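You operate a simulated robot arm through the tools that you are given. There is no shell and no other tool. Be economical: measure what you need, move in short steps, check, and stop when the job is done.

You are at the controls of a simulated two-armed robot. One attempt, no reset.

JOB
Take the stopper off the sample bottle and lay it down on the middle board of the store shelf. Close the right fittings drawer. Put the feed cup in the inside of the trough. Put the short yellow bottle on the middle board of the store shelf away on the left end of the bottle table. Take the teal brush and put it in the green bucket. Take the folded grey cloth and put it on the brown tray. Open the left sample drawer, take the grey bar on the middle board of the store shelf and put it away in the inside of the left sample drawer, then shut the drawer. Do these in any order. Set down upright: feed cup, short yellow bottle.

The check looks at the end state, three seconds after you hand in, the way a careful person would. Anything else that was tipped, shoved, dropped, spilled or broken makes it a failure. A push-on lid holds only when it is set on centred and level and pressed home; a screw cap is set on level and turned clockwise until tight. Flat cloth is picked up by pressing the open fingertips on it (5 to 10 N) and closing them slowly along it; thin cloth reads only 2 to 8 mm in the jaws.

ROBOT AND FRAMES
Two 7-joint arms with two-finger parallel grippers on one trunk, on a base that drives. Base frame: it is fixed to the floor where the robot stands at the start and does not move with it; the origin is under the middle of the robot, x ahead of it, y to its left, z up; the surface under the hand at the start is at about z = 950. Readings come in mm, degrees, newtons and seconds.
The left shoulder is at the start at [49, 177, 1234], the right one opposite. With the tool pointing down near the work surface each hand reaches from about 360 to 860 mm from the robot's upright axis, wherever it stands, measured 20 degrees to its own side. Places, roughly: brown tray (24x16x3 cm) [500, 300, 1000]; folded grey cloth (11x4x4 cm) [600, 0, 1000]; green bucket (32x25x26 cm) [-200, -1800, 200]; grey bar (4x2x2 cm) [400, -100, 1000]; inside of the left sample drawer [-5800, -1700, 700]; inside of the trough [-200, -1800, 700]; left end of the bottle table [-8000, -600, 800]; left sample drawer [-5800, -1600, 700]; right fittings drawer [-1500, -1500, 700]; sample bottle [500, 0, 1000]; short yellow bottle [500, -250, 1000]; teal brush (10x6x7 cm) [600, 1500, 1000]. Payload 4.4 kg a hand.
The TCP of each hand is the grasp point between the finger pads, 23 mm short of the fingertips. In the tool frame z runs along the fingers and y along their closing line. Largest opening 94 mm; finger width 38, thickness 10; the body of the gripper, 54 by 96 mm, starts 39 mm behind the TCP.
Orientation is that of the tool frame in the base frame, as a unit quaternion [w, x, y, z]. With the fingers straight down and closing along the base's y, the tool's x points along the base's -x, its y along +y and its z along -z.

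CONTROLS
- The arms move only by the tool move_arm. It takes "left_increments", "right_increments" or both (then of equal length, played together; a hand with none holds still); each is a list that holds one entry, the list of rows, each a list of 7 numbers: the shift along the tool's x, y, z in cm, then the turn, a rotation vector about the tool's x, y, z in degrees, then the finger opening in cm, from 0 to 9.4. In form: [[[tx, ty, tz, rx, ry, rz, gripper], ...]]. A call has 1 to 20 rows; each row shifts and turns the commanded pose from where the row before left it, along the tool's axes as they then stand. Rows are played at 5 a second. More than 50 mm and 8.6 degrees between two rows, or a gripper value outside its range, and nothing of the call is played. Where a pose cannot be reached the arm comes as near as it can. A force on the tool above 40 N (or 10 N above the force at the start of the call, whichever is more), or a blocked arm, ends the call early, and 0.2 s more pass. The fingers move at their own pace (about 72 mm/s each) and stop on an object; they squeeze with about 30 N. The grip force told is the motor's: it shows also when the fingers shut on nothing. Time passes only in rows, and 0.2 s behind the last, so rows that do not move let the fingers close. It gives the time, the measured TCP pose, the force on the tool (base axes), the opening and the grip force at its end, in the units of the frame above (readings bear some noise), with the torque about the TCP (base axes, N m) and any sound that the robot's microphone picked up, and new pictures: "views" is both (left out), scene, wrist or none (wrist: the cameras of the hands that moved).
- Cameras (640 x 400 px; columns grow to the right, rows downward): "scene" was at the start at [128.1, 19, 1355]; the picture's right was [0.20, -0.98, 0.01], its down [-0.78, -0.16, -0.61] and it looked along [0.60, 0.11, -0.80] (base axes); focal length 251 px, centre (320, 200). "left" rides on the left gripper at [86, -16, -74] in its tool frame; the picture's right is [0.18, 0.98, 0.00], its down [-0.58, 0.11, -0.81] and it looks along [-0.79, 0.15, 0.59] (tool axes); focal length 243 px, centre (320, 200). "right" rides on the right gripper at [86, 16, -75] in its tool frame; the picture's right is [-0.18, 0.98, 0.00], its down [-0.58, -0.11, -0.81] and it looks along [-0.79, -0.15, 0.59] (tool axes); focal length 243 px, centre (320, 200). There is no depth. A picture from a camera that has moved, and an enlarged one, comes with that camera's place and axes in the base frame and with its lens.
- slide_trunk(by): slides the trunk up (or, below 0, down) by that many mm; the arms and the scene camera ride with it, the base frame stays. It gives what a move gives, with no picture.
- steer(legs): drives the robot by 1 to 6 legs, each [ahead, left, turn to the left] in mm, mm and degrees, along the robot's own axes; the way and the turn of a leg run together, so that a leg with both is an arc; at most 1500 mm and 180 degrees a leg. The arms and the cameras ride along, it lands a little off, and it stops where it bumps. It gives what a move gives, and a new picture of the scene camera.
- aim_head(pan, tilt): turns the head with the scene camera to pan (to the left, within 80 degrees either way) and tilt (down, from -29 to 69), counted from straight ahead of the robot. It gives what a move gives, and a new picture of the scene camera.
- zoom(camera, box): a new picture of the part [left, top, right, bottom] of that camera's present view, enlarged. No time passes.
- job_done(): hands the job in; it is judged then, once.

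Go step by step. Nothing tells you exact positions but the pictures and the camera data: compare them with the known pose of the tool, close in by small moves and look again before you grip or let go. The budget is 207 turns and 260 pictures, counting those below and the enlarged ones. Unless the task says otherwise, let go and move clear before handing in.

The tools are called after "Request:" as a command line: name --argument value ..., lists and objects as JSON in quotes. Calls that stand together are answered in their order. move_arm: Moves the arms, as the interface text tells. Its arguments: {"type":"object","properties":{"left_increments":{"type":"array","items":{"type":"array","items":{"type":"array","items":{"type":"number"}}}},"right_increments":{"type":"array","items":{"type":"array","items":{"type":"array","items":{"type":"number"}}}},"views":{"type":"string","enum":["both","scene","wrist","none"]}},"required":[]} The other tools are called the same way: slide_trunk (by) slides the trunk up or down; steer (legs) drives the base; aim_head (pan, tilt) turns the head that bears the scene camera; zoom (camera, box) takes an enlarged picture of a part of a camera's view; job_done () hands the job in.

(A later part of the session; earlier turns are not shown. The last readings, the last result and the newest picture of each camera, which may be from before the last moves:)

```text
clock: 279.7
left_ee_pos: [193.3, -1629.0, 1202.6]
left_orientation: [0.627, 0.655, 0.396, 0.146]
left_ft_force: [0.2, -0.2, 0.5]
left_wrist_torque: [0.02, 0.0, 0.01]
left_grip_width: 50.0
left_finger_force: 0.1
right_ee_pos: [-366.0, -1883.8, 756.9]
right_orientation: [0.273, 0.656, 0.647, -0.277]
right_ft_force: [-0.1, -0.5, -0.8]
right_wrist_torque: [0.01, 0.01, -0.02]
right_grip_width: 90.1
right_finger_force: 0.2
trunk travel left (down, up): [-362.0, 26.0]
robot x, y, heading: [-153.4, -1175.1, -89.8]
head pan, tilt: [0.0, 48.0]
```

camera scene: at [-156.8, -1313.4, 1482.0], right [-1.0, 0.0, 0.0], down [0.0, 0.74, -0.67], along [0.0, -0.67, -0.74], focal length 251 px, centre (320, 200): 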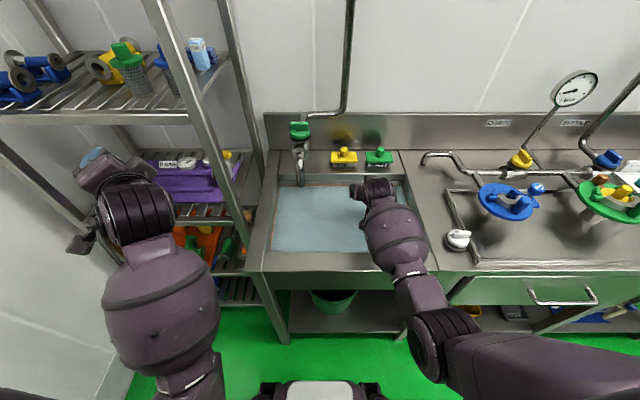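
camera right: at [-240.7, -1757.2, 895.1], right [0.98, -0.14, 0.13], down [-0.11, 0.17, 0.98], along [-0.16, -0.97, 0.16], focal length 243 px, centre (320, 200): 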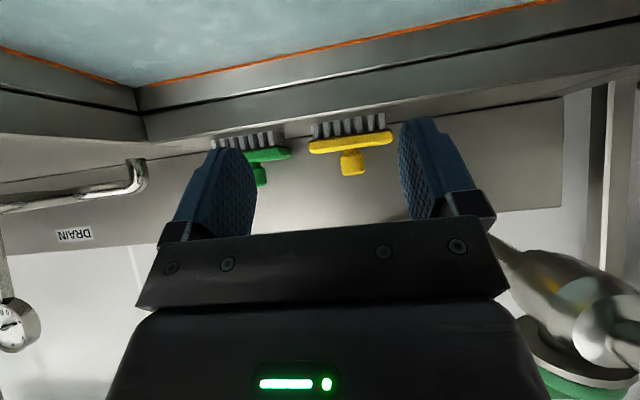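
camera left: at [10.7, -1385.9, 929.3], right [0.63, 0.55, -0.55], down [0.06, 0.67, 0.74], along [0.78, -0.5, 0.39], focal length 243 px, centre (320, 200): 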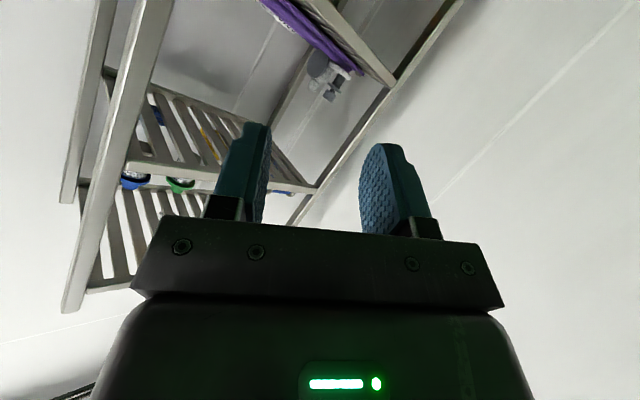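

Close on the cup and lift.

Request:
move_arm --right_increments '[[[0, 0, 0, 0, 0, 0, 7], [0, 0, 0, 0, 0, 0, 6], [0, 0, 0, 0, 0, 0, 5], [0, 0, 0, 0, 0, 0, 4], [0, 0, 0, 0, 0, 0, 4], [-1.0, 0, -1.0, 0, 0, 0, 4], [-1.4, 0, -1.4, 0, 0, 0, 4], [-1.4, 0, -1.4, 0, 0, 0, 4], [-1.4, 0, -1.4, 0, 0, 0, 4], [-1.4, 0, -1.4, 0, 0, 0, 4], [-1.4, 0, -1.4, 0, 0, 0, 4], [-1.4, 0, -1.4, 0, 0, 0, 4], [-1.4, 0, -1.4, 0, 0, 0, 4]]]'

```text
clock: 282.5
left_ee_pos: [192.4, -1629.3, 1202.2]
left_orientation: [0.626, 0.655, 0.397, 0.146]
left_ft_force: [0.0, 0.5, 0.2]
left_wrist_torque: [0.0, 0.0, -0.02]
left_grip_width: 49.9
left_finger_force: 0.0
right_ee_pos: [-366.4, -1883.4, 908.2]
right_orientation: [0.274, 0.655, 0.647, -0.277]
right_ft_force: [-0.7, -0.6, 0.4]
right_wrist_torque: [0.01, -0.02, 0.0]
right_grip_width: 53.6
right_finger_force: 30.0
trunk travel left (down, up): [-362.0, 26.0]
robot x, y, heading: [-152.0, -1180.3, -90.2]
head pan, tilt: [0.0, 48.0]
camera scene: at [-156.1, -1313.3, 1482.0], right [-1.0, 0.0, 0.0], down [0.0, 0.74, -0.67], along [0.0, -0.67, -0.74], focal length 251 px, centre (320, 200)
camera right: at [-348.7, -1770.5, 899.4], right [0.98, -0.14, 0.13], down [-0.11, 0.17, 0.98], along [-0.16, -0.97, 0.16], focal length 243 px, centre (320, 200)
```

scene: 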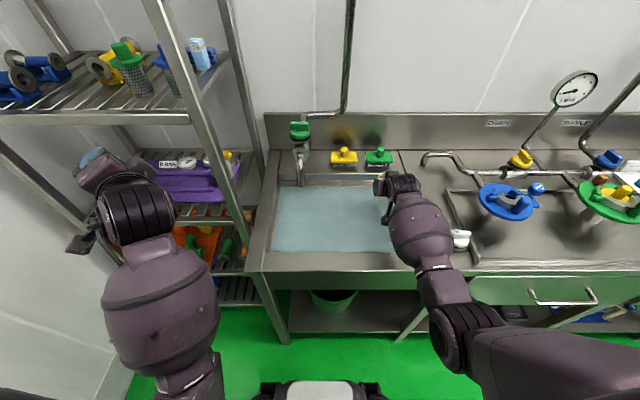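
right: 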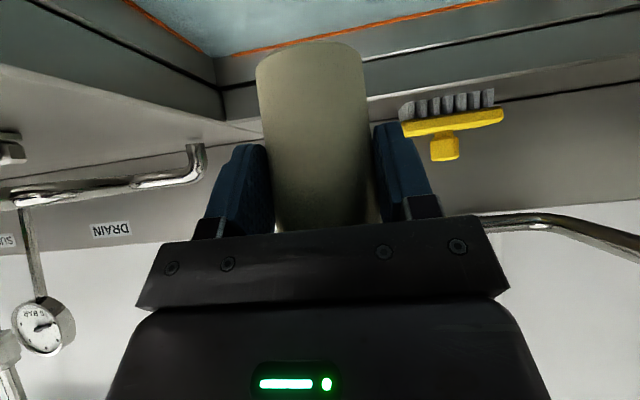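

Cream cup retrieved. Raise and retract it, lower the trunk to normal, and drive to the wall shelf.

Request:
move_arm --right_increments '[[[-2, 0, -2, 0, 0, 0, 4], [-2, 0, -2, 0, 0, 0, 4], [-2, 0, -2, 0, 0, 0, 4], [-1, 0, -3, 0, 0, 0, 4], [2, 0, -2.6, 0, 0, 0, 4], [2, 0, -2.6, 0, 0, 0, 4], [2, 0, -2.6, 0, 0, 0, 4], [2, 0, -2.6, 0, 0, 0, 4], [2, 0, -2.6, 0, 0, 0, 4], [2, 0, -2.6, 0, 0, 0, 4]]]' --views "none"

Request:
steer --legs '[[-600, -300, 0], [0, 0, 90], [0, 1450, 0], [0, 440, 0]]'

Request:
slide_trunk --by -119

Request:
aim_head --pan 0 --tilt 35

```text
clock: 284.7
left_ee_pos: [191.4, -1628.3, 1202.1]
left_orientation: [0.626, 0.655, 0.397, 0.145]
left_ft_force: [-1.2, 0.5, -0.2]
left_wrist_torque: [-0.04, 0.02, -0.02]
left_grip_width: 49.9
left_finger_force: 0.0
right_ee_pos: [-366.7, -1670.5, 1046.3]
right_orientation: [0.274, 0.656, 0.647, -0.278]
right_ft_force: [-0.4, 0.1, -0.2]
right_wrist_torque: [0.0, 0.02, 0.0]
right_grip_width: 54.1
right_finger_force: 30.1
trunk travel left (down, up): [-362.0, 26.0]
robot x, y, heading: [-152.9, -1175.0, -90.0]
head pan, tilt: [0.0, 48.0]
```

```text
clock: 308.3
left_ee_pos: [109.8, 1616.7, 1202.9]
left_orientation: [0.352, 0.2, 0.739, 0.538]
left_ft_force: [-0.1, 0.4, -0.1]
left_wrist_torque: [0.02, 0.0, 0.0]
left_grip_width: 50.1
left_finger_force: 0.0
right_ee_pos: [127.9, 1056.5, 1046.7]
right_orientation: [0.388, 0.027, 0.921, -0.011]
right_ft_force: [0.5, -0.3, 0.3]
right_wrist_torque: [0.01, -0.01, -0.04]
right_grip_width: 53.7
right_finger_force: 30.0
trunk travel left (down, up): [-362.0, 26.0]
robot x, y, heading: [-358.3, 1293.3, -2.7]
head pan, tilt: [0.0, 48.0]
camera scene: at [-225.6, 1284.3, 1482.0], right [-0.05, -1.0, 0.0], down [-0.74, 0.03, -0.67], along [0.67, -0.03, -0.74], focal length 251 px, centre (320, 200)
```

scene: 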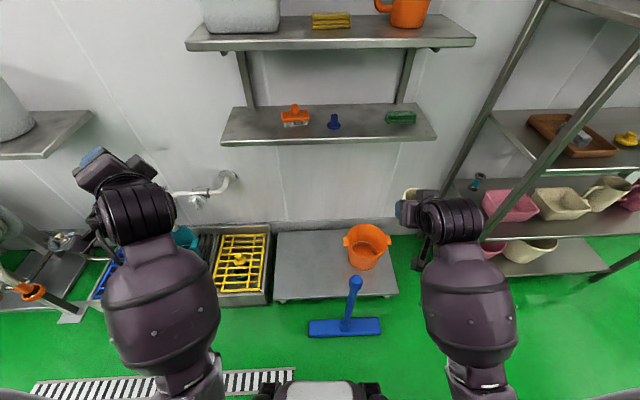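

```text
clock: 309.8
left_ee_pos: [110.4, 1619.1, 1082.1]
left_orientation: [0.352, 0.196, 0.74, 0.538]
left_ft_force: [-1.4, 0.7, 0.3]
left_wrist_torque: [0.0, 0.0, -0.03]
left_grip_width: 50.1
left_finger_force: 0.1
right_ee_pos: [127.9, 1057.3, 929.6]
right_orientation: [0.39, 0.028, 0.92, -0.012]
right_ft_force: [-0.5, 0.8, 0.1]
right_wrist_torque: [-0.02, 0.05, -0.02]
right_grip_width: 53.7
right_finger_force: 30.4
trunk travel left (down, up): [-243.0, 145.0]
robot x, y, heading: [-355.9, 1294.3, -2.9]
head pan, tilt: [0.0, 48.0]
```

```text
clock: 310.6
left_ee_pos: [111.4, 1616.2, 1082.9]
left_orientation: [0.352, 0.2, 0.74, 0.538]
left_ft_force: [-0.7, -0.3, 0.2]
left_wrist_torque: [-0.01, -0.01, -0.03]
left_grip_width: 49.9
left_finger_force: 0.1
right_ee_pos: [127.5, 1055.3, 927.2]
right_orientation: [0.388, 0.027, 0.921, -0.012]
right_ft_force: [0.5, 0.3, -0.2]
right_wrist_torque: [-0.02, -0.01, 0.0]
right_grip_width: 53.9
right_finger_force: 30.0
trunk travel left (down, up): [-243.0, 145.0]
robot x, y, heading: [-357.7, 1293.5, -2.8]
head pan, tilt: [0.0, 35.0]
camera scene: at [-177.7, 1281.9, 1377.5], right [-0.05, -1.0, 0.0], down [-0.57, 0.03, -0.82], along [0.82, -0.04, -0.57], focal length 251 px, centre (320, 200)
```

scene: 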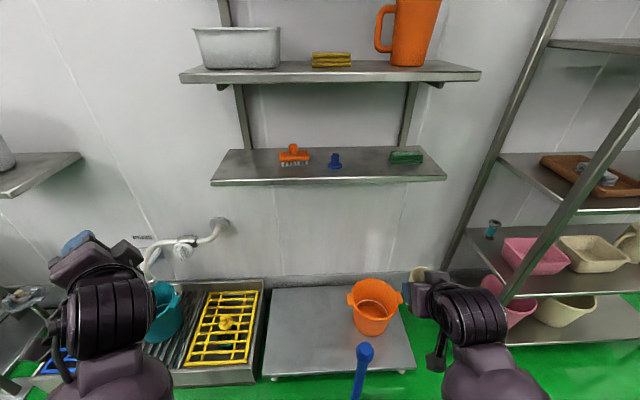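

Raise the cup to 1065 and drive forward to the earlier stance (squeegee on the floor ahead at x≈173 stays clear).

Request:
move_arm --right_increments '[[[-2.5, 0, -2.4, 0, 0, 0, 4], [-2.5, 0, -2.4, 0, 0, 0, 4], [-2.5, 0, -2.4, 0, 0, 0, 4], [-2.4, 0, -2.4, 0, 0, 0, 4]]]' --views "none"

Request:
steer --legs '[[165, 20, 2.5]]'

```text
clock: 311.6
left_ee_pos: [111.0, 1615.5, 1082.4]
left_orientation: [0.351, 0.199, 0.739, 0.539]
left_ft_force: [0.2, 0.3, -0.9]
left_wrist_torque: [0.03, -0.02, 0.0]
left_grip_width: 50.3
left_finger_force: 0.1
right_ee_pos: [127.0, 1055.0, 1064.0]
right_orientation: [0.389, 0.028, 0.921, -0.012]
right_ft_force: [0.8, 0.2, -1.0]
right_wrist_torque: [0.02, -0.02, 0.03]
right_grip_width: 53.6
right_finger_force: 29.7
trunk travel left (down, up): [-243.0, 145.0]
robot x, y, heading: [-359.0, 1290.3, -2.6]
head pan, tilt: [0.0, 35.0]
```

```text
clock: 313.0
left_ee_pos: [261.3, 1651.7, 1081.3]
left_orientation: [0.34, 0.184, 0.744, 0.546]
left_ft_force: [-0.3, 0.5, -0.5]
left_wrist_torque: [0.02, 0.07, 0.02]
left_grip_width: 50.2
left_finger_force: 0.1
right_ee_pos: [301.1, 1093.4, 1064.8]
right_orientation: [0.389, 0.008, 0.921, -0.003]
right_ft_force: [0.1, 0.5, -0.9]
right_wrist_torque: [0.02, 0.03, 0.0]
right_grip_width: 53.7
right_finger_force: 29.8
trunk travel left (down, up): [-243.0, 145.0]
robot x, y, heading: [-193.2, 1306.7, -0.3]
head pan, tilt: [0.0, 35.0]
camera scene: at [-12.5, 1305.6, 1377.3], right [0.0, -1.0, 0.0], down [-0.57, 0.0, -0.82], along [0.82, 0.0, -0.57], focal length 251 px, centre (320, 200)
```

scene: 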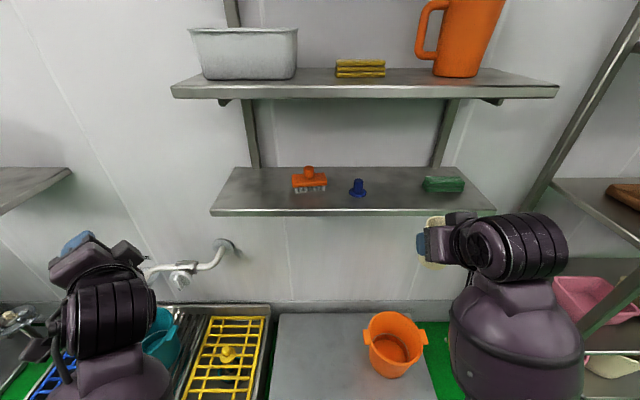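

Extend to the cup's former place.

Request:
move_arm --right_increments '[[[-2.6, 0.18, 2.65, 0, 0, 0, 4], [-2.6, 0.18, 2.65, 0, 0, 0, 4], [-2.6, 0.18, 2.65, 0, 0, 0, 4], [-2.6, 0.18, 2.65, 0, 0, 0, 4], [-2.6, 0.18, 2.65, 0, 0, 0, 4], [-2.6, 0.18, 2.65, 0, 0, 0, 4], [-2.6, 0.18, 2.65, 0, 0, 0, 4], [-2.6, 0.18, 2.65, 0, 0, 0, 4], [0, 0, 0, 0, 0, 0, 4]]]'

```text
clock: 315.0
left_ee_pos: [260.4, 1651.5, 1083.7]
left_orientation: [0.34, 0.183, 0.743, 0.546]
left_ft_force: [0.8, 0.5, -0.7]
left_wrist_torque: [-0.01, 0.01, 0.02]
left_grip_width: 49.9
left_finger_force: 0.0
right_ee_pos: [596.8, 1103.3, 1064.1]
right_orientation: [0.39, 0.008, 0.921, -0.003]
right_ft_force: [-1.1, -0.6, -0.6]
right_wrist_torque: [0.02, -0.05, 0.01]
right_grip_width: 53.9
right_finger_force: 29.9
trunk travel left (down, up): [-243.0, 145.0]
robot x, y, heading: [-192.6, 1303.6, -0.2]
head pan, tilt: [0.0, 35.0]
camera scene: at [-13.8, 1305.4, 1377.5], right [0.0, -1.0, 0.0], down [-0.57, 0.0, -0.82], along [0.82, 0.0, -0.57], focal length 251 px, centre (320, 200)
camera right: at [484.1, 1120.2, 1054.4], right [0.15, 0.98, 0.13], down [-0.18, -0.11, 0.98], along [0.97, -0.17, 0.16], focal length 243 px, centre (320, 200)
```

scene: 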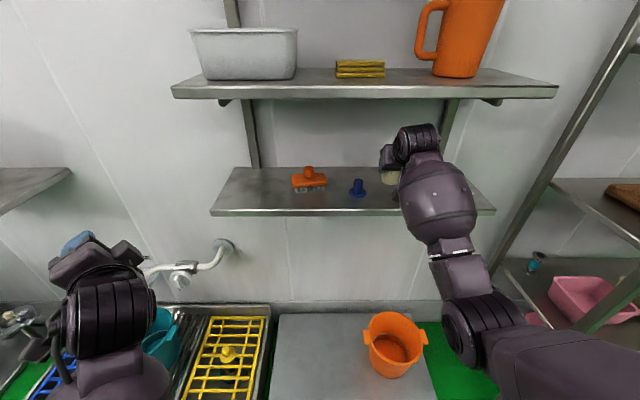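
right: 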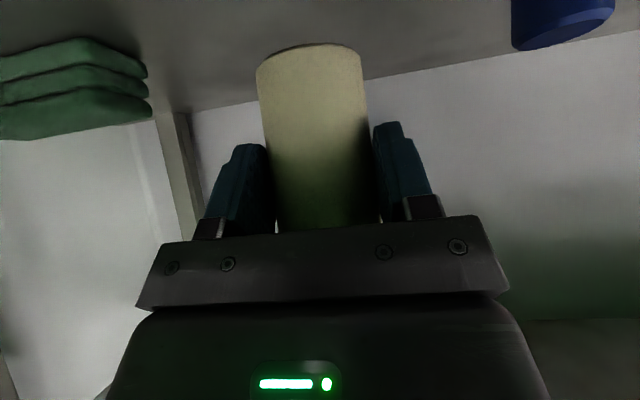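

Lower gently to contact.

Request:
move_arm --right_increments '[[[0.7, 0, 0.7, 0, 0, 0, 4], [0.3, 0, 0.3, 0, 0, 0, 4], [0.2, 0, 0.2, 0, 0, 0, 4], [0.2, 0, 0.2, 0, 0, 0, 4], [0, 0, 0, 0, 0, 0, 4]]]' --views "none"

```text
clock: 316.2
left_ee_pos: [259.8, 1651.8, 1082.5]
left_orientation: [0.339, 0.184, 0.743, 0.546]
left_ft_force: [-0.5, 0.1, -1.1]
left_wrist_torque: [0.0, 0.03, -0.04]
left_grip_width: 49.9
left_finger_force: 0.0
right_ee_pos: [597.4, 1103.3, 1046.8]
right_orientation: [0.389, 0.008, 0.921, -0.003]
right_ft_force: [1.0, 0.3, 0.4]
right_wrist_torque: [-0.03, 0.0, -0.03]
right_grip_width: 53.6
right_finger_force: 29.9
trunk travel left (down, up): [-243.0, 145.0]
robot x, y, heading: [-192.2, 1311.9, -0.2]
head pan, tilt: [0.0, 35.0]
```

Request:
move_arm --right_increments '[[[0.15, 0, 0.15, 0, 0, 0, 4], [0.15, 0, 0.15, 0, 0, 0, 4], [0.15, 0, 0.15, 0, 0, 0, 4], [0, 0, 0, 0, 0, 0, 4]]]' --views "none"

```text
clock: 317.2
left_ee_pos: [261.8, 1651.2, 1082.3]
left_orientation: [0.34, 0.183, 0.743, 0.546]
left_ft_force: [-0.7, 0.5, 0.3]
left_wrist_torque: [0.03, 0.04, 0.01]
left_grip_width: 50.0
left_finger_force: 0.1
right_ee_pos: [598.1, 1103.5, 1039.4]
right_orientation: [0.389, 0.008, 0.921, -0.003]
right_ft_force: [-0.1, 0.4, 0.0]
right_wrist_torque: [0.02, -0.02, 0.0]
right_grip_width: 53.8
right_finger_force: 30.6
trunk travel left (down, up): [-243.0, 145.0]
robot x, y, heading: [-194.6, 1307.4, -0.2]
head pan, tilt: [0.0, 35.0]
```

Request:
move_arm --right_increments '[[[0.15, 0, 0.15, 0, 0, 0, 4], [0.15, 0, 0.15, 0, 0, 0, 4], [0.15, 0, 0.15, 0, 0, 0, 4], [0.15, 0, 0.15, 0, 0, 0, 4], [0.15, 0, 0.15, 0, 0, 0, 4], [0, 0, 0, 0, 0, 0, 4]]]' --views "wrist"

```text
clock: 318.6
left_ee_pos: [259.5, 1651.8, 1083.4]
left_orientation: [0.341, 0.183, 0.743, 0.546]
left_ft_force: [-0.8, -0.3, -0.3]
left_wrist_torque: [0.0, 0.02, -0.01]
left_grip_width: 50.2
left_finger_force: 0.2
right_ee_pos: [598.4, 1102.3, 1034.2]
right_orientation: [0.391, 0.008, 0.92, -0.003]
right_ft_force: [3.3, -0.6, 18.9]
right_wrist_torque: [0.04, -0.32, 0.04]
right_grip_width: 53.5
right_finger_force: 29.6
trunk travel left (down, up): [-243.0, 145.0]
robot x, y, heading: [-190.9, 1308.3, -0.1]
head pan, tilt: [0.0, 35.0]
camera right: at [484.4, 1119.6, 1022.3], right [0.14, 0.98, 0.13], down [-0.18, -0.11, 0.98], along [0.97, -0.17, 0.16], focal length 243 px, centre (320, 200)
```

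right: 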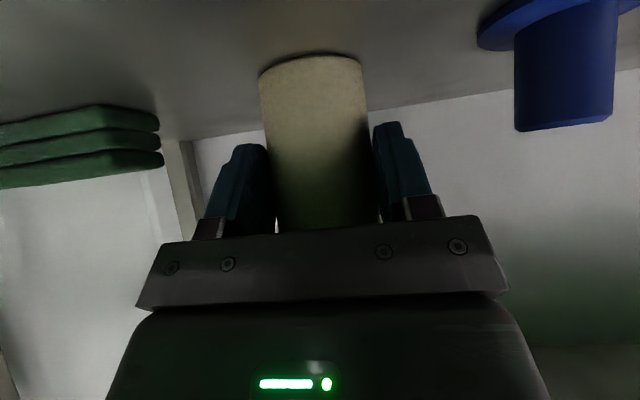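

Contact. Release (limited opening near the blue peg) and withdraw backward.

Request:
move_arm --right_increments '[[[-0.1, 0, -0.1, 0, 0, 0, 5.8], [0, 0, 0, 0, 0, 0, 7], [0, 0, 0, 0, 0, 0, 7.6], [0, 0, 0, 0, 0, 0, 7.6], [1.4, 0, -1.4, 0, 0, 0, 7.6], [2.8, 0, -2.8, 0, 0, 0, 7.6], [2.8, 0, -2.8, 0, 0, 0, 7.6], [2.8, 0, -2.8, 0, 0, 0, 7.6], [2.8, 0, -2.8, 0, 0, 0, 7.6], [2.8, 0, -2.8, 0, 0, 0, 7.6], [2.8, 0, -2.8, 0, 0, 0, 7.6]]]'

```text
clock: 321.0
left_ee_pos: [259.6, 1651.4, 1082.6]
left_orientation: [0.34, 0.183, 0.743, 0.547]
left_ft_force: [-0.2, 0.6, 0.0]
left_wrist_torque: [0.01, 0.0, 0.0]
left_grip_width: 49.8
left_finger_force: 0.0
right_ee_pos: [339.1, 1106.9, 1024.3]
right_orientation: [0.39, 0.008, 0.921, -0.003]
right_ft_force: [-0.4, 1.1, 0.1]
right_wrist_torque: [-0.02, 0.01, -0.01]
right_grip_width: 76.3
right_finger_force: 0.0
trunk travel left (down, up): [-243.0, 145.0]
robot x, y, heading: [-191.6, 1308.0, -0.3]
head pan, tilt: [0.0, 35.0]
camera scene: at [-14.2, 1305.4, 1377.7], right [0.0, -1.0, 0.0], down [-0.57, 0.0, -0.82], along [0.82, 0.0, -0.57], focal length 251 px, centre (320, 200)
camera right: at [226.7, 1124.4, 1014.4], right [0.15, 0.98, 0.13], down [-0.18, -0.11, 0.98], along [0.97, -0.17, 0.16], focal length 243 px, centre (320, 200)
```

scene: 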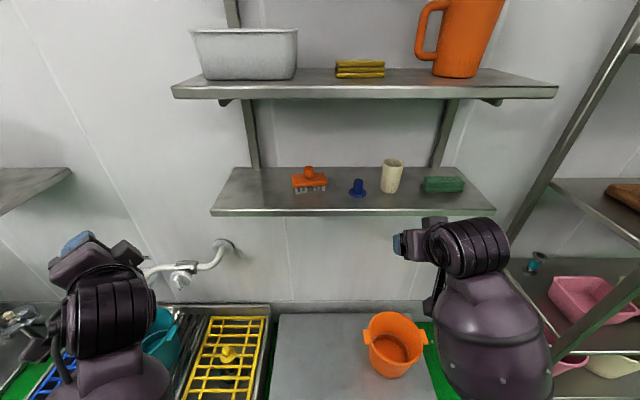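
right: 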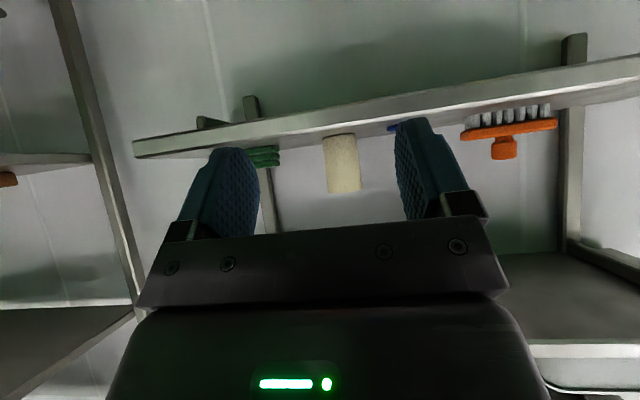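

Cream cup is back in place, upright. Now go for the yellow bottle with the right hand.

Request:
steer --legs '[[-180, 0, 0], [0, -1310, 0], [150, 0, 0]]'

```text
clock: 334.7
left_ee_pos: [222.0, 356.9, 1081.7]
left_orientation: [0.342, 0.184, 0.743, 0.546]
left_ft_force: [0.1, 0.0, -0.6]
left_wrist_torque: [0.01, 0.02, 0.0]
left_grip_width: 49.9
left_finger_force: 0.1
right_ee_pos: [300.9, -186.8, 1023.3]
right_orientation: [0.389, 0.009, 0.921, -0.004]
right_ft_force: [-0.2, -0.1, 1.1]
right_wrist_torque: [0.04, -0.02, 0.01]
right_grip_width: 76.1
right_finger_force: 0.1
trunk travel left (down, up): [-243.0, 145.0]
robot x, y, heading: [-234.7, 17.0, -0.3]
head pan, tilt: [0.0, 35.0]
camera scene: at [-53.0, 11.1, 1377.3], right [-0.01, -1.0, 0.0], down [-0.57, 0.0, -0.82], along [0.82, -0.01, -0.57], focal length 251 px, centre (320, 200)
```

scene: 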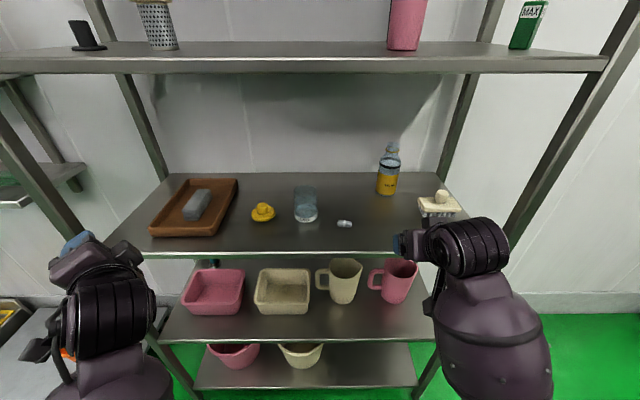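

Request:
move_arm --right_increments '[[[-2.7, -0.3, 2.96, 0, 0, 0, 9], [-2.7, -0.3, 2.96, 0, 0, 0, 9], [-2.7, -0.3, 2.96, 0, 0, 0, 9], [-2.7, -0.3, 2.96, 0, 0, 0, 9], [-2.7, -0.3, 2.96, 0, 0, 0, 9], [0, 0, 0, 0, 0, 0, 9]]]' --views "wrist"

```text
clock: 336.1
left_ee_pos: [222.3, 356.4, 1083.2]
left_orientation: [0.341, 0.184, 0.743, 0.546]
left_ft_force: [0.7, 0.3, 0.7]
left_wrist_torque: [-0.01, -0.01, 0.03]
left_grip_width: 50.1
left_finger_force: 0.0
right_ee_pos: [502.2, -208.4, 1022.2]
right_orientation: [0.389, 0.009, 0.921, -0.003]
right_ft_force: [0.0, -0.5, 0.4]
right_wrist_torque: [-0.02, 0.04, 0.03]
right_grip_width: 90.1
right_finger_force: 0.0
trunk travel left (down, up): [-243.0, 145.0]
robot x, y, heading: [-233.8, 11.7, -0.5]
head pan, tilt: [0.0, 35.0]
camera right: at [388.6, -189.6, 1012.7], right [0.15, 0.98, 0.13], down [-0.18, -0.11, 0.98], along [0.97, -0.17, 0.16], focal length 243 px, centre (320, 200)
```

right: 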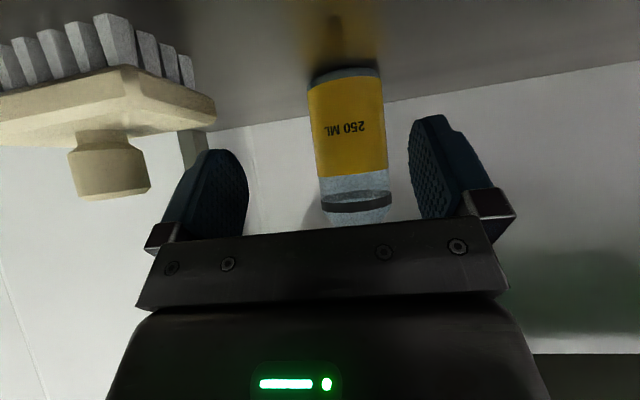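

Bottle centre ≈[602, −194]. Advance and close on its body.

Request:
move_arm --right_increments '[[[-1.0, 1.4, 1.5, 0, 0, 0, 9], [-2.3, 0, 3.3, 0, 0, 0, 9], [-2.3, 0, 3.3, 0, 0, 0, 9], [0, 0, 0, 0, 0, 0, 9], [0, 0, 0, 0, 0, 0, 7.5], [0, 0, 0, 0, 0, 0, 6.5], [0, 0, 0, 0, 0, 0, 5], [0, 0, 0, 0, 0, 0, 5]]]' --views "wrist"

```text
clock: 337.9
left_ee_pos: [221.4, 357.7, 1082.3]
left_orientation: [0.341, 0.184, 0.743, 0.546]
left_ft_force: [0.4, -0.1, 0.3]
left_wrist_torque: [0.02, -0.02, 0.02]
left_grip_width: 49.8
left_finger_force: 0.0
right_ee_pos: [599.1, -193.4, 1000.2]
right_orientation: [0.39, 0.009, 0.921, -0.004]
right_ft_force: [0.1, 0.2, 0.4]
right_wrist_torque: [-0.02, 0.05, -0.01]
right_grip_width: 57.0
right_finger_force: 30.1
trunk travel left (down, up): [-243.0, 145.0]
robot x, y, heading: [-235.3, 14.2, -0.4]
head pan, tilt: [0.0, 35.0]
camera right: at [485.3, -176.0, 990.7], right [0.15, 0.98, 0.13], down [-0.18, -0.11, 0.98], along [0.97, -0.17, 0.16], focal length 243 px, centre (320, 200)
```

right: 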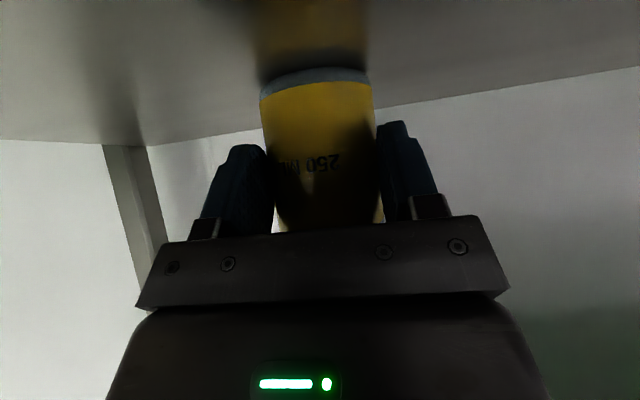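

Bottle held. Lift and withdraw; meanwhile only look afterwards.

Request:
move_arm --right_increments '[[[-1.1, 0, -1.1, 0, 0, 0, 5], [-1.1, 0, -1.1, 0, 0, 0, 5], [2.4, 0, -2.4, 0, 0, 0, 5], [2.8, 0, -2.8, 0, 0, 0, 5], [2.8, 0, -2.8, 0, 0, 0, 5], [2.8, 0, -2.8, 0, 0, 0, 5], [2.8, 0, -2.8, 0, 0, 0, 5], [2.8, 0, -2.8, 0, 0, 0, 5], [2.8, 0, -2.8, 0, 0, 0, 5], [2.4, 0, -2.4, 0, 0, 0, 5]]]' --views "scene"

```text
clock: 340.1
left_ee_pos: [220.6, 356.8, 1082.1]
left_orientation: [0.341, 0.184, 0.744, 0.545]
left_ft_force: [0.6, 0.0, 0.6]
left_wrist_torque: [-0.02, -0.04, 0.0]
left_grip_width: 49.8
left_finger_force: 0.0
right_ee_pos: [290.9, -189.0, 1025.1]
right_orientation: [0.389, 0.01, 0.921, -0.004]
right_ft_force: [-0.7, 0.3, -0.2]
right_wrist_torque: [0.04, 0.0, 0.05]
right_grip_width: 57.0
right_finger_force: 30.3
trunk travel left (down, up): [-243.0, 145.0]
robot x, y, heading: [-232.8, 11.2, -0.4]
head pan, tilt: [0.0, 35.0]
camera scene: at [-54.5, 11.1, 1377.6], right [-0.01, -1.0, 0.0], down [-0.57, 0.0, -0.82], along [0.82, -0.01, -0.57], focal length 251 px, centre (320, 200)
```

scene: 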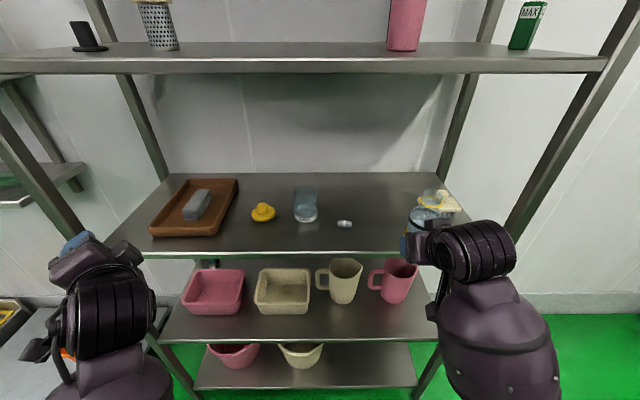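

Back off, turn around and look down the room.

Request:
steer --legs '[[-250, 0, 0], [0, 0, 180]]'

Request:
aim_head --pan 0 --tilt 12

```text
clock: 349.0
left_ee_pos: [-958.2, -289.1, 1082.7]
left_orientation: [0.531, 0.735, -0.213, -0.363]
left_ft_force: [0.1, 0.2, -0.1]
left_wrist_torque: [0.02, 0.02, -0.01]
left_grip_width: 50.1
left_finger_force: 0.1
right_ee_pos: [-984.2, 259.2, 1025.4]
right_orientation: [-0.019, 0.92, -0.047, -0.389]
right_ft_force: [-0.2, 0.1, -0.6]
right_wrist_torque: [0.0, -0.01, -0.01]
right_grip_width: 57.0
right_finger_force: 30.1
trunk travel left (down, up): [-243.0, 145.0]
robot x, y, heading: [-477.3, 17.4, 175.0]
head pan, tilt: [0.0, 35.0]
camera scene: at [-661.6, 30.0, 1377.5], right [0.09, 1.0, 0.0], down [0.57, -0.05, -0.82], along [-0.82, 0.07, -0.57], focal length 251 px, centre (320, 200)
```

scene: 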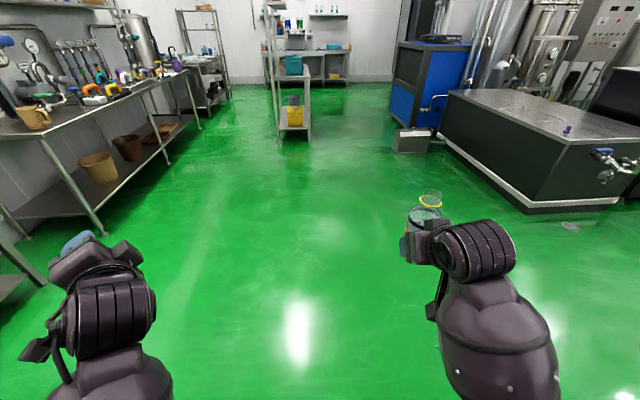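

```text
clock: 349.9
left_ee_pos: [-959.0, -288.9, 1082.0]
left_orientation: [0.532, 0.735, -0.214, -0.363]
left_ft_force: [0.7, 0.4, -0.2]
left_wrist_torque: [-0.01, 0.02, 0.01]
left_grip_width: 50.1
left_finger_force: 0.0
right_ee_pos: [-983.9, 260.1, 1026.0]
right_orientation: [-0.02, 0.92, -0.047, -0.388]
right_ft_force: [0.5, -0.5, -0.5]
right_wrist_torque: [0.02, -0.01, -0.01]
right_grip_width: 56.9
right_finger_force: 29.9
trunk travel left (down, up): [-243.0, 145.0]
robot x, y, heading: [-475.4, 12.8, 175.3]
head pan, tilt: [0.0, 12.0]
camera scene: at [-666.7, 30.5, 1414.3], right [0.09, 1.0, 0.0], down [0.21, -0.02, -0.98], along [-0.97, 0.09, -0.21], focal length 251 px, centre (320, 200)
```

scene: 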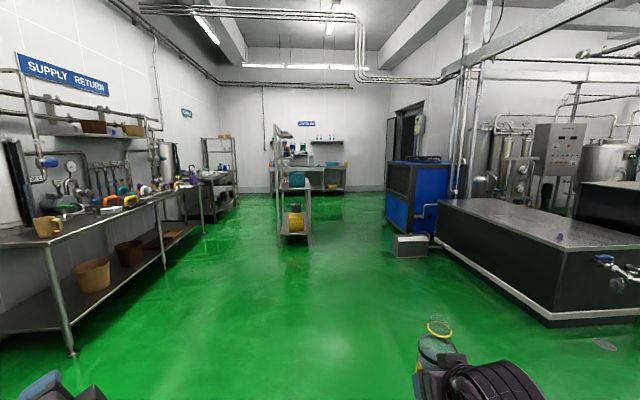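

The bottle table is at the far wall; a rack stands mid-room near [−4100, −100]. I'll drive along y≈−850.

Request:
steer --legs '[[0, 860, 4.7], [1500, 0, 0], [1500, 0, 0], [1300, 0, 0]]'

```text
clock: 377.7
left_ee_pos: [-5229.9, -1131.3, 1082.5]
left_orientation: [0.544, 0.742, -0.188, -0.344]
left_ft_force: [-0.1, 0.5, 0.0]
left_wrist_torque: [0.0, 0.01, 0.01]
left_grip_width: 50.0
left_finger_force: 0.0
right_ee_pos: [-5294.0, -584.1, 1025.9]
right_orientation: [-0.007, 0.921, -0.015, -0.389]
right_ft_force: [0.2, 0.4, -0.8]
right_wrist_torque: [-0.02, -0.02, -0.03]
right_grip_width: 57.0
right_finger_force: 30.1
trunk travel left (down, up): [-243.0, 145.0]
robot x, y, heading: [-4768.9, -793.2, 179.2]
head pan, tilt: [0.0, 12.0]
camera scene: at [-4960.9, -792.1, 1414.3], right [0.02, 1.0, 0.0], down [0.21, 0.0, -0.98], along [-0.98, 0.02, -0.21], focal length 251 px, centre (320, 200)
```

scene: 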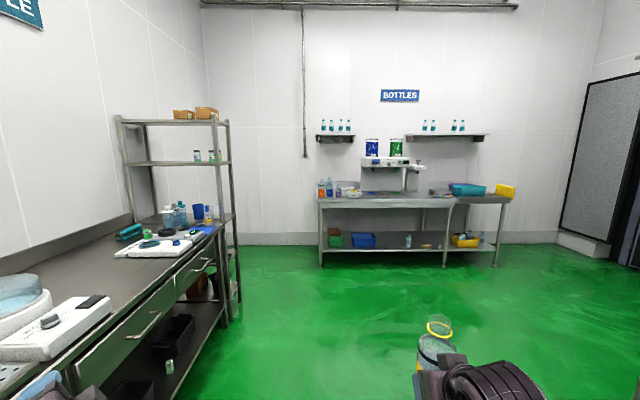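

Bottle table at x≈−7780, left end near y≈−735. Drive closer.

Request:
steer --legs '[[1500, 0, 0.8], [600, 0, 0]]'

Request:
aim_head --pan 0 --tilt 35

```text
clock: 388.1
left_ee_pos: [-7323.0, -1077.3, 1082.3]
left_orientation: [0.542, 0.741, -0.192, -0.348]
left_ft_force: [-0.6, 0.1, -0.1]
left_wrist_torque: [0.04, 0.0, -0.01]
left_grip_width: 50.0
left_finger_force: 0.1
right_ee_pos: [-7381.2, -530.9, 1026.0]
right_orientation: [-0.008, 0.921, -0.019, -0.389]
right_ft_force: [0.4, -0.1, -0.2]
right_wrist_torque: [-0.03, 0.01, -0.02]
right_grip_width: 57.6
right_finger_force: 29.8
trunk travel left (down, up): [-243.0, 145.0]
robot x, y, heading: [-6858.1, -742.3, 178.6]
head pan, tilt: [0.0, 12.0]
camera scene: at [-7051.7, -741.1, 1414.3], right [0.03, 1.0, 0.0], down [0.21, -0.01, -0.98], along [-0.98, 0.03, -0.21], focal length 251 px, centre (320, 200)
```

scene: 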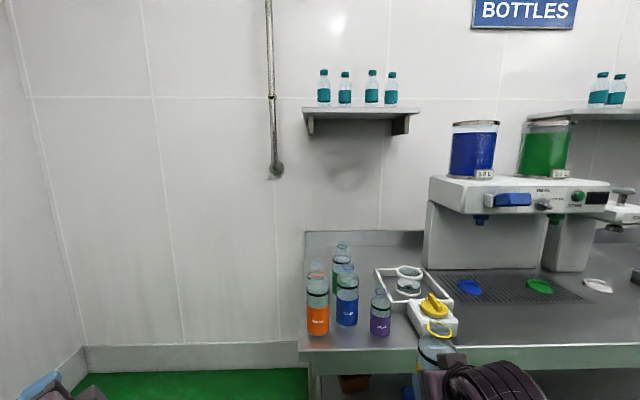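

```text
clock: 389.0
left_ee_pos: [-7323.4, -1076.9, 1082.6]
left_orientation: [0.541, 0.741, -0.193, -0.347]
left_ft_force: [0.1, 0.1, 0.4]
left_wrist_torque: [-0.01, 0.0, 0.0]
left_grip_width: 50.0
left_finger_force: 0.1
right_ee_pos: [-7380.9, -531.3, 1026.7]
right_orientation: [-0.007, 0.921, -0.018, -0.389]
right_ft_force: [-0.2, -0.1, 0.5]
right_wrist_torque: [0.04, 0.0, 0.01]
right_grip_width: 57.5
right_finger_force: 29.9
trunk travel left (down, up): [-243.0, 145.0]
robot x, y, heading: [-6863.0, -744.4, 178.5]
head pan, tilt: [0.0, 35.0]
camera scene: at [-7046.1, -741.2, 1377.6], right [0.03, 1.0, 0.0], down [0.57, -0.02, -0.82], along [-0.82, 0.02, -0.57], focal length 251 px, centre (320, 200)
```

scene: 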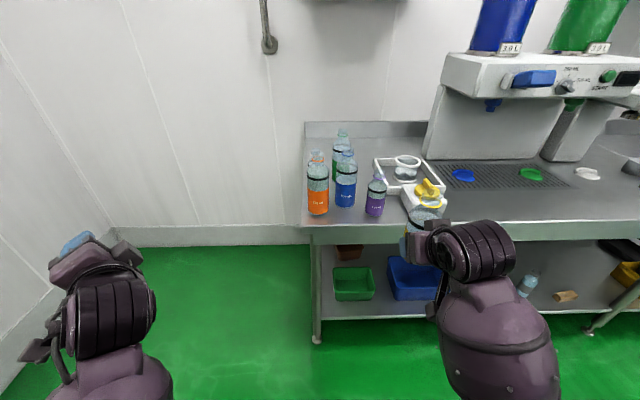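

Request:
zoom --camera "scene" --box '[290, 110, 470, 240]'

```text
3.08 times, centred on (380, 175) of scene
camera zoom: at [-7046.1, -741.2, 1377.6], right [0.03, 1.0, 0.0], down [0.57, -0.02, -0.82], along [-0.82, 0.02, -0.57], focal length 772 px, centre (135, 277)
```

zoom: 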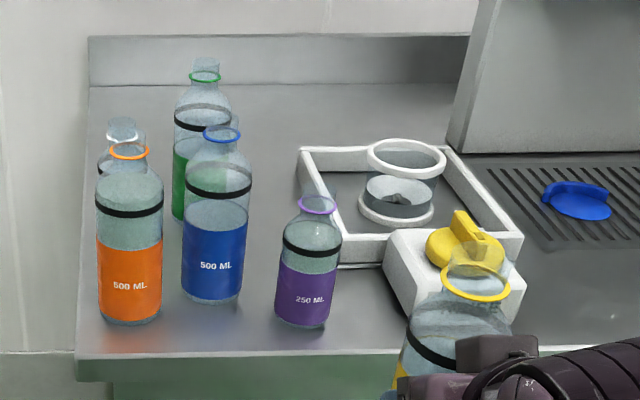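

Front-left of the table is crowded with bottles; the free area is behind, around [−8080, −535] (table z≈860). I'll raise the trunk and carry the bottle over the others.

Request:
slide_trunk --by 140

Request:
steer --legs '[[440, 15, 1.5]]'

```text
clock: 390.6
left_ee_pos: [-7322.6, -1076.8, 1222.7]
left_orientation: [0.542, 0.741, -0.193, -0.347]
left_ft_force: [-0.4, -0.5, 0.5]
left_wrist_torque: [-0.01, -0.02, 0.03]
left_grip_width: 49.8
left_finger_force: 0.0
right_ee_pos: [-7381.3, -530.6, 1165.9]
right_orientation: [-0.008, 0.921, -0.019, -0.389]
right_ft_force: [0.6, -1.0, 0.2]
right_wrist_torque: [-0.04, -0.02, 0.01]
right_grip_width: 56.9
right_finger_force: 29.8
trunk travel left (down, up): [-383.0, 5.0]
robot x, y, heading: [-6856.7, -745.3, 178.7]
head pan, tilt: [0.0, 35.0]
```

```text
clock: 393.4
left_ee_pos: [-7760.6, -1102.7, 1222.6]
left_orientation: [0.548, 0.744, -0.179, -0.338]
left_ft_force: [-0.8, 0.0, 0.5]
left_wrist_torque: [0.02, -0.03, 0.0]
left_grip_width: 49.8
left_finger_force: 0.0
right_ee_pos: [-7834.8, -557.4, 1164.5]
right_orientation: [-0.002, 0.921, -0.004, -0.389]
right_ft_force: [-0.2, -0.2, 0.0]
right_wrist_torque: [0.01, -0.02, -0.03]
right_grip_width: 57.3
right_finger_force: 29.5
trunk travel left (down, up): [-383.0, 5.0]
robot x, y, heading: [-7306.4, -753.5, -179.8]
head pan, tilt: [0.0, 35.0]
camera scene: at [-7456.2, -756.6, 1521.0], right [0.0, 1.0, 0.0], down [0.57, 0.0, -0.82], along [-0.82, 0.0, -0.57], focal length 251 px, centre (320, 200)
```

scene: 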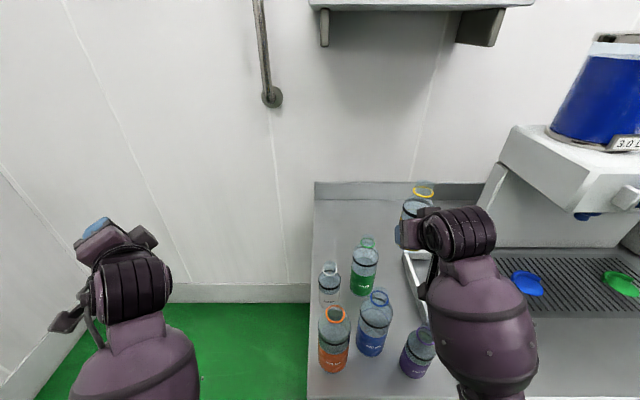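

Clear path. Extend to x≈−8080 and lower.

Request:
move_arm --right_increments '[[[-2.8, -0.2, 2.85, 0, 0, 0, 5], [-2.8, -0.2, 2.85, 0, 0, 0, 5], [-2.8, -0.2, 2.85, 0, 0, 0, 5], [-2.8, -0.2, 2.85, 0, 0, 0, 5], [-2.8, -0.2, 2.85, 0, 0, 0, 5], [-2.8, -0.2, 2.85, 0, 0, 0, 5], [2, 0, 2.05, 0, 0, 0, 5], [2.4, 0, 2.45, 0, 0, 0, 5], [2.4, 0, 2.45, 0, 0, 0, 5], [2.4, 0, 2.45, 0, 0, 0, 5], [0, 0, 0, 0, 0, 0, 5]]]' --views "scene"

```text
clock: 395.8
left_ee_pos: [-7757.6, -1102.9, 1222.4]
left_orientation: [0.547, 0.745, -0.18, -0.337]
left_ft_force: [0.2, 0.0, 0.7]
left_wrist_torque: [-0.01, 0.0, 0.02]
left_grip_width: 50.1
left_finger_force: 0.1
right_ee_pos: [-8079.1, -541.2, 1036.2]
right_orientation: [-0.002, 0.921, -0.004, -0.39]
right_ft_force: [-0.3, 0.3, -0.4]
right_wrist_torque: [-0.01, 0.02, 0.02]
right_grip_width: 57.2
right_finger_force: 30.1
trunk travel left (down, up): [-383.0, 5.0]
robot x, y, heading: [-7307.7, -750.8, -179.9]
head pan, tilt: [0.0, 35.0]
camera scene: at [-7455.1, -756.6, 1521.2], right [0.0, 1.0, 0.0], down [0.57, 0.0, -0.82], along [-0.82, 0.0, -0.57], focal length 251 px, centre (320, 200)
```

scene: 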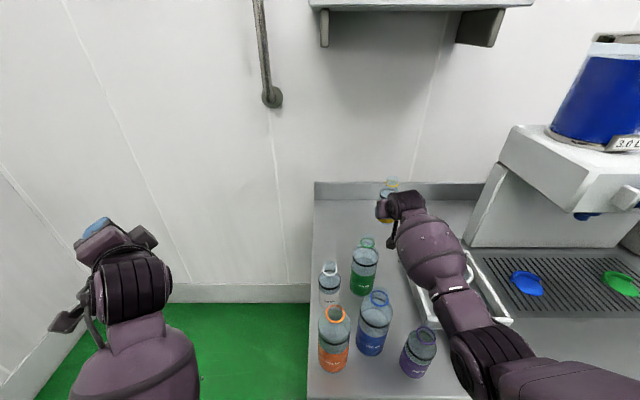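

Continue lowering.

Request:
move_arm --right_increments '[[[1.7, 0, 1.75, 0, 0, 0, 5], [1.7, 0, 1.75, 0, 0, 0, 5], [1.7, 0, 1.75, 0, 0, 0, 5], [1.4, 0, 1.45, 0, 0, 0, 5], [0, 0, 0, 0, 0, 0, 5]]]' --views "scene"

```text
clock: 396.9
left_ee_pos: [-7759.2, -1101.5, 1221.8]
left_orientation: [0.548, 0.744, -0.179, -0.338]
left_ft_force: [-0.1, -0.1, -1.0]
left_wrist_torque: [0.02, -0.04, 0.0]
left_grip_width: 50.1
left_finger_force: 0.0
right_ee_pos: [-8080.4, -541.4, 943.0]
right_orientation: [-0.002, 0.921, -0.004, -0.39]
right_ft_force: [-0.9, -1.2, 0.4]
right_wrist_torque: [-0.03, -0.02, -0.01]
right_grip_width: 57.1
right_finger_force: 29.5
trunk travel left (down, up): [-383.0, 5.0]
robot x, y, heading: [-7309.0, -750.3, -179.8]
head pan, tilt: [0.0, 35.0]
camera scene: at [-7455.3, -756.6, 1521.2], right [0.0, 1.0, 0.0], down [0.57, 0.0, -0.82], along [-0.82, 0.0, -0.57], focal length 251 px, centre (320, 200)
```

scene: 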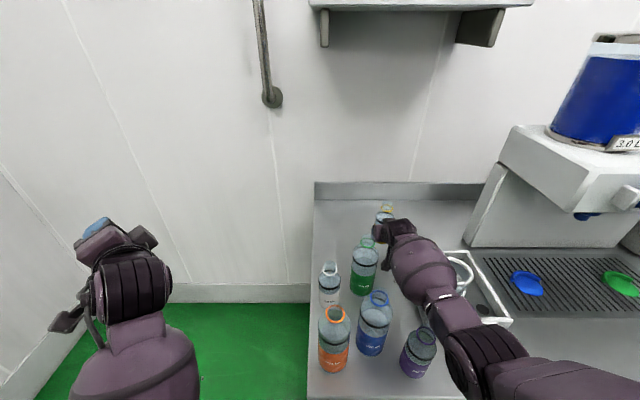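

Request:
move_arm --right_increments '[[[0.7, 0, 0.7, 0, 0, 0, 5], [0.5, 0, 0.5, 0, 0, 0, 5], [0.3, 0, 0.3, 0, 0, 0, 5], [0.25, 0, 0.25, 0, 0, 0, 5], [0.25, 0, 0.25, 0, 0, 0, 5], [0.25, 0, 0.25, 0, 0, 0, 5], [0.25, 0, 0.25, 0, 0, 0, 5], [0, 0, 0, 0, 0, 0, 5]]]' --views "none"

```text
clock: 398.8
left_ee_pos: [-7758.6, -1101.9, 1222.4]
left_orientation: [0.548, 0.744, -0.179, -0.337]
left_ft_force: [0.1, -0.9, 0.7]
left_wrist_torque: [0.01, -0.02, -0.03]
left_grip_width: 50.0
left_finger_force: 0.1
right_ee_pos: [-8079.4, -544.2, 906.8]
right_orientation: [-0.001, 0.921, -0.003, -0.389]
right_ft_force: [0.9, 0.0, -0.1]
right_wrist_torque: [-0.03, 0.0, -0.02]
right_grip_width: 57.0
right_finger_force: 30.3
trunk travel left (down, up): [-383.0, 5.0]
robot x, y, heading: [-7306.1, -753.0, -179.7]
head pan, tilt: [0.0, 35.0]
```

Request:
move_arm --right_increments '[[[0.25, 0, 0.25, 0, 0, 0, 5], [0.25, 0, 0.25, 0, 0, 0, 5], [0.25, 0, 0.25, 0, 0, 0, 5], [0.25, 0, 0.25, 0, 0, 0, 5], [0.25, 0, 0.25, 0, 0, 0, 5], [0.25, 0, 0.25, 0, 0, 0, 5], [0, 0, 0, 0, 0, 0, 5]]]' --views "wrist"

```text
clock: 400.4
left_ee_pos: [-7755.3, -1102.5, 1222.8]
left_orientation: [0.548, 0.744, -0.179, -0.339]
left_ft_force: [-0.1, -0.3, -0.2]
left_wrist_torque: [0.03, -0.01, 0.0]
left_grip_width: 49.9
left_finger_force: 0.0
right_ee_pos: [-8082.7, -543.7, 891.7]
right_orientation: [-0.002, 0.919, -0.004, -0.394]
right_ft_force: [-1.3, 3.8, 32.7]
right_wrist_torque: [0.01, 0.9, -0.22]
right_grip_width: 57.3
right_finger_force: 30.4
trunk travel left (down, up): [-383.0, 5.0]
robot x, y, heading: [-7306.5, -754.3, -179.9]
head pan, tilt: [0.0, 35.0]
camera right: at [-7968.6, -562.6, 881.3], right [-0.13, -0.98, 0.13], down [0.18, 0.11, 0.98], along [-0.97, 0.16, 0.17], focal length 243 px, centre (320, 200)
```

right: 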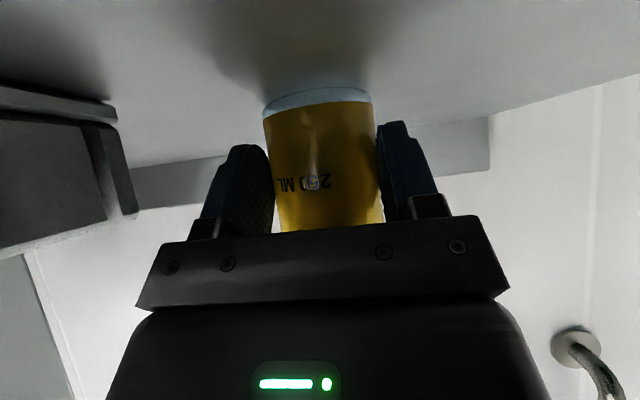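

Bottle stands on the table. Ease up 2 mm, release, and rise straight up.

Request:
move_arm --right_increments '[[[-0.15, 0, -0.15, 0, 0, 0, 5], [0, 0, 0, 0, 0, 0, 6.3], [0, 0, 0, 0, 0, 0, 7.5], [0, 0, 0, 0, 0, 0, 8.5], [0, 0, 0, 0, 0, 0, 8.5], [-0.5, 0, -0.5, 0, 0, 0, 8.5], [-1.0, 0, -1.0, 0, 0, 0, 8.5], [-1.4, 0, -1.4, 0, 0, 0, 8.5], [-1.8, 0, -1.8, 0, 0, 0, 8.5], [-2.2, 0, -2.2, 0, 0, 0, 8.5], [-2.2, 0, -2.2, 0, 0, 0, 8.5], [-2.2, 0, -2.2, 0, 0, 0, 8.5], [-2.2, 0, -2.2, 0, 0, 0, 8.5], [-2.2, 0, -2.2, 0, 0, 0, 8.5]]]' --views "scene"

```text
clock: 403.4
left_ee_pos: [-7758.5, -1102.1, 1223.0]
left_orientation: [0.548, 0.744, -0.179, -0.338]
left_ft_force: [0.1, -0.1, -0.4]
left_wrist_torque: [-0.05, 0.0, 0.0]
left_grip_width: 50.0
left_finger_force: 0.0
right_ee_pos: [-8077.0, -543.1, 1110.7]
right_orientation: [-0.002, 0.921, -0.004, -0.389]
right_ft_force: [0.6, 0.1, 0.3]
right_wrist_torque: [0.03, 0.02, 0.04]
right_grip_width: 85.0
right_finger_force: 0.0
trunk travel left (down, up): [-383.0, 5.0]
robot x, y, heading: [-7308.2, -756.4, -179.6]
head pan, tilt: [0.0, 35.0]
camera scene: at [-7455.1, -756.7, 1521.2], right [0.0, 1.0, 0.0], down [0.57, 0.0, -0.82], along [-0.82, 0.0, -0.57], focal length 251 px, centre (320, 200)
```

scene: 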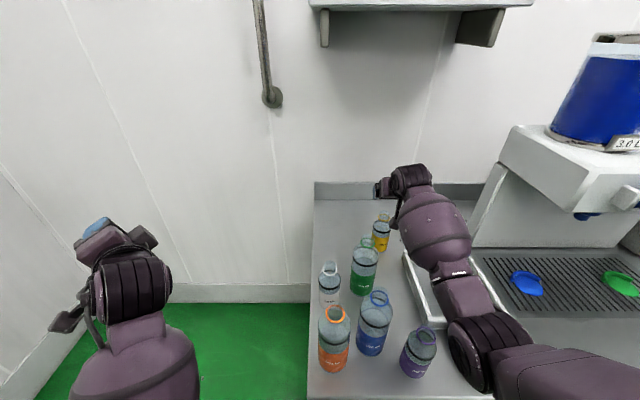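

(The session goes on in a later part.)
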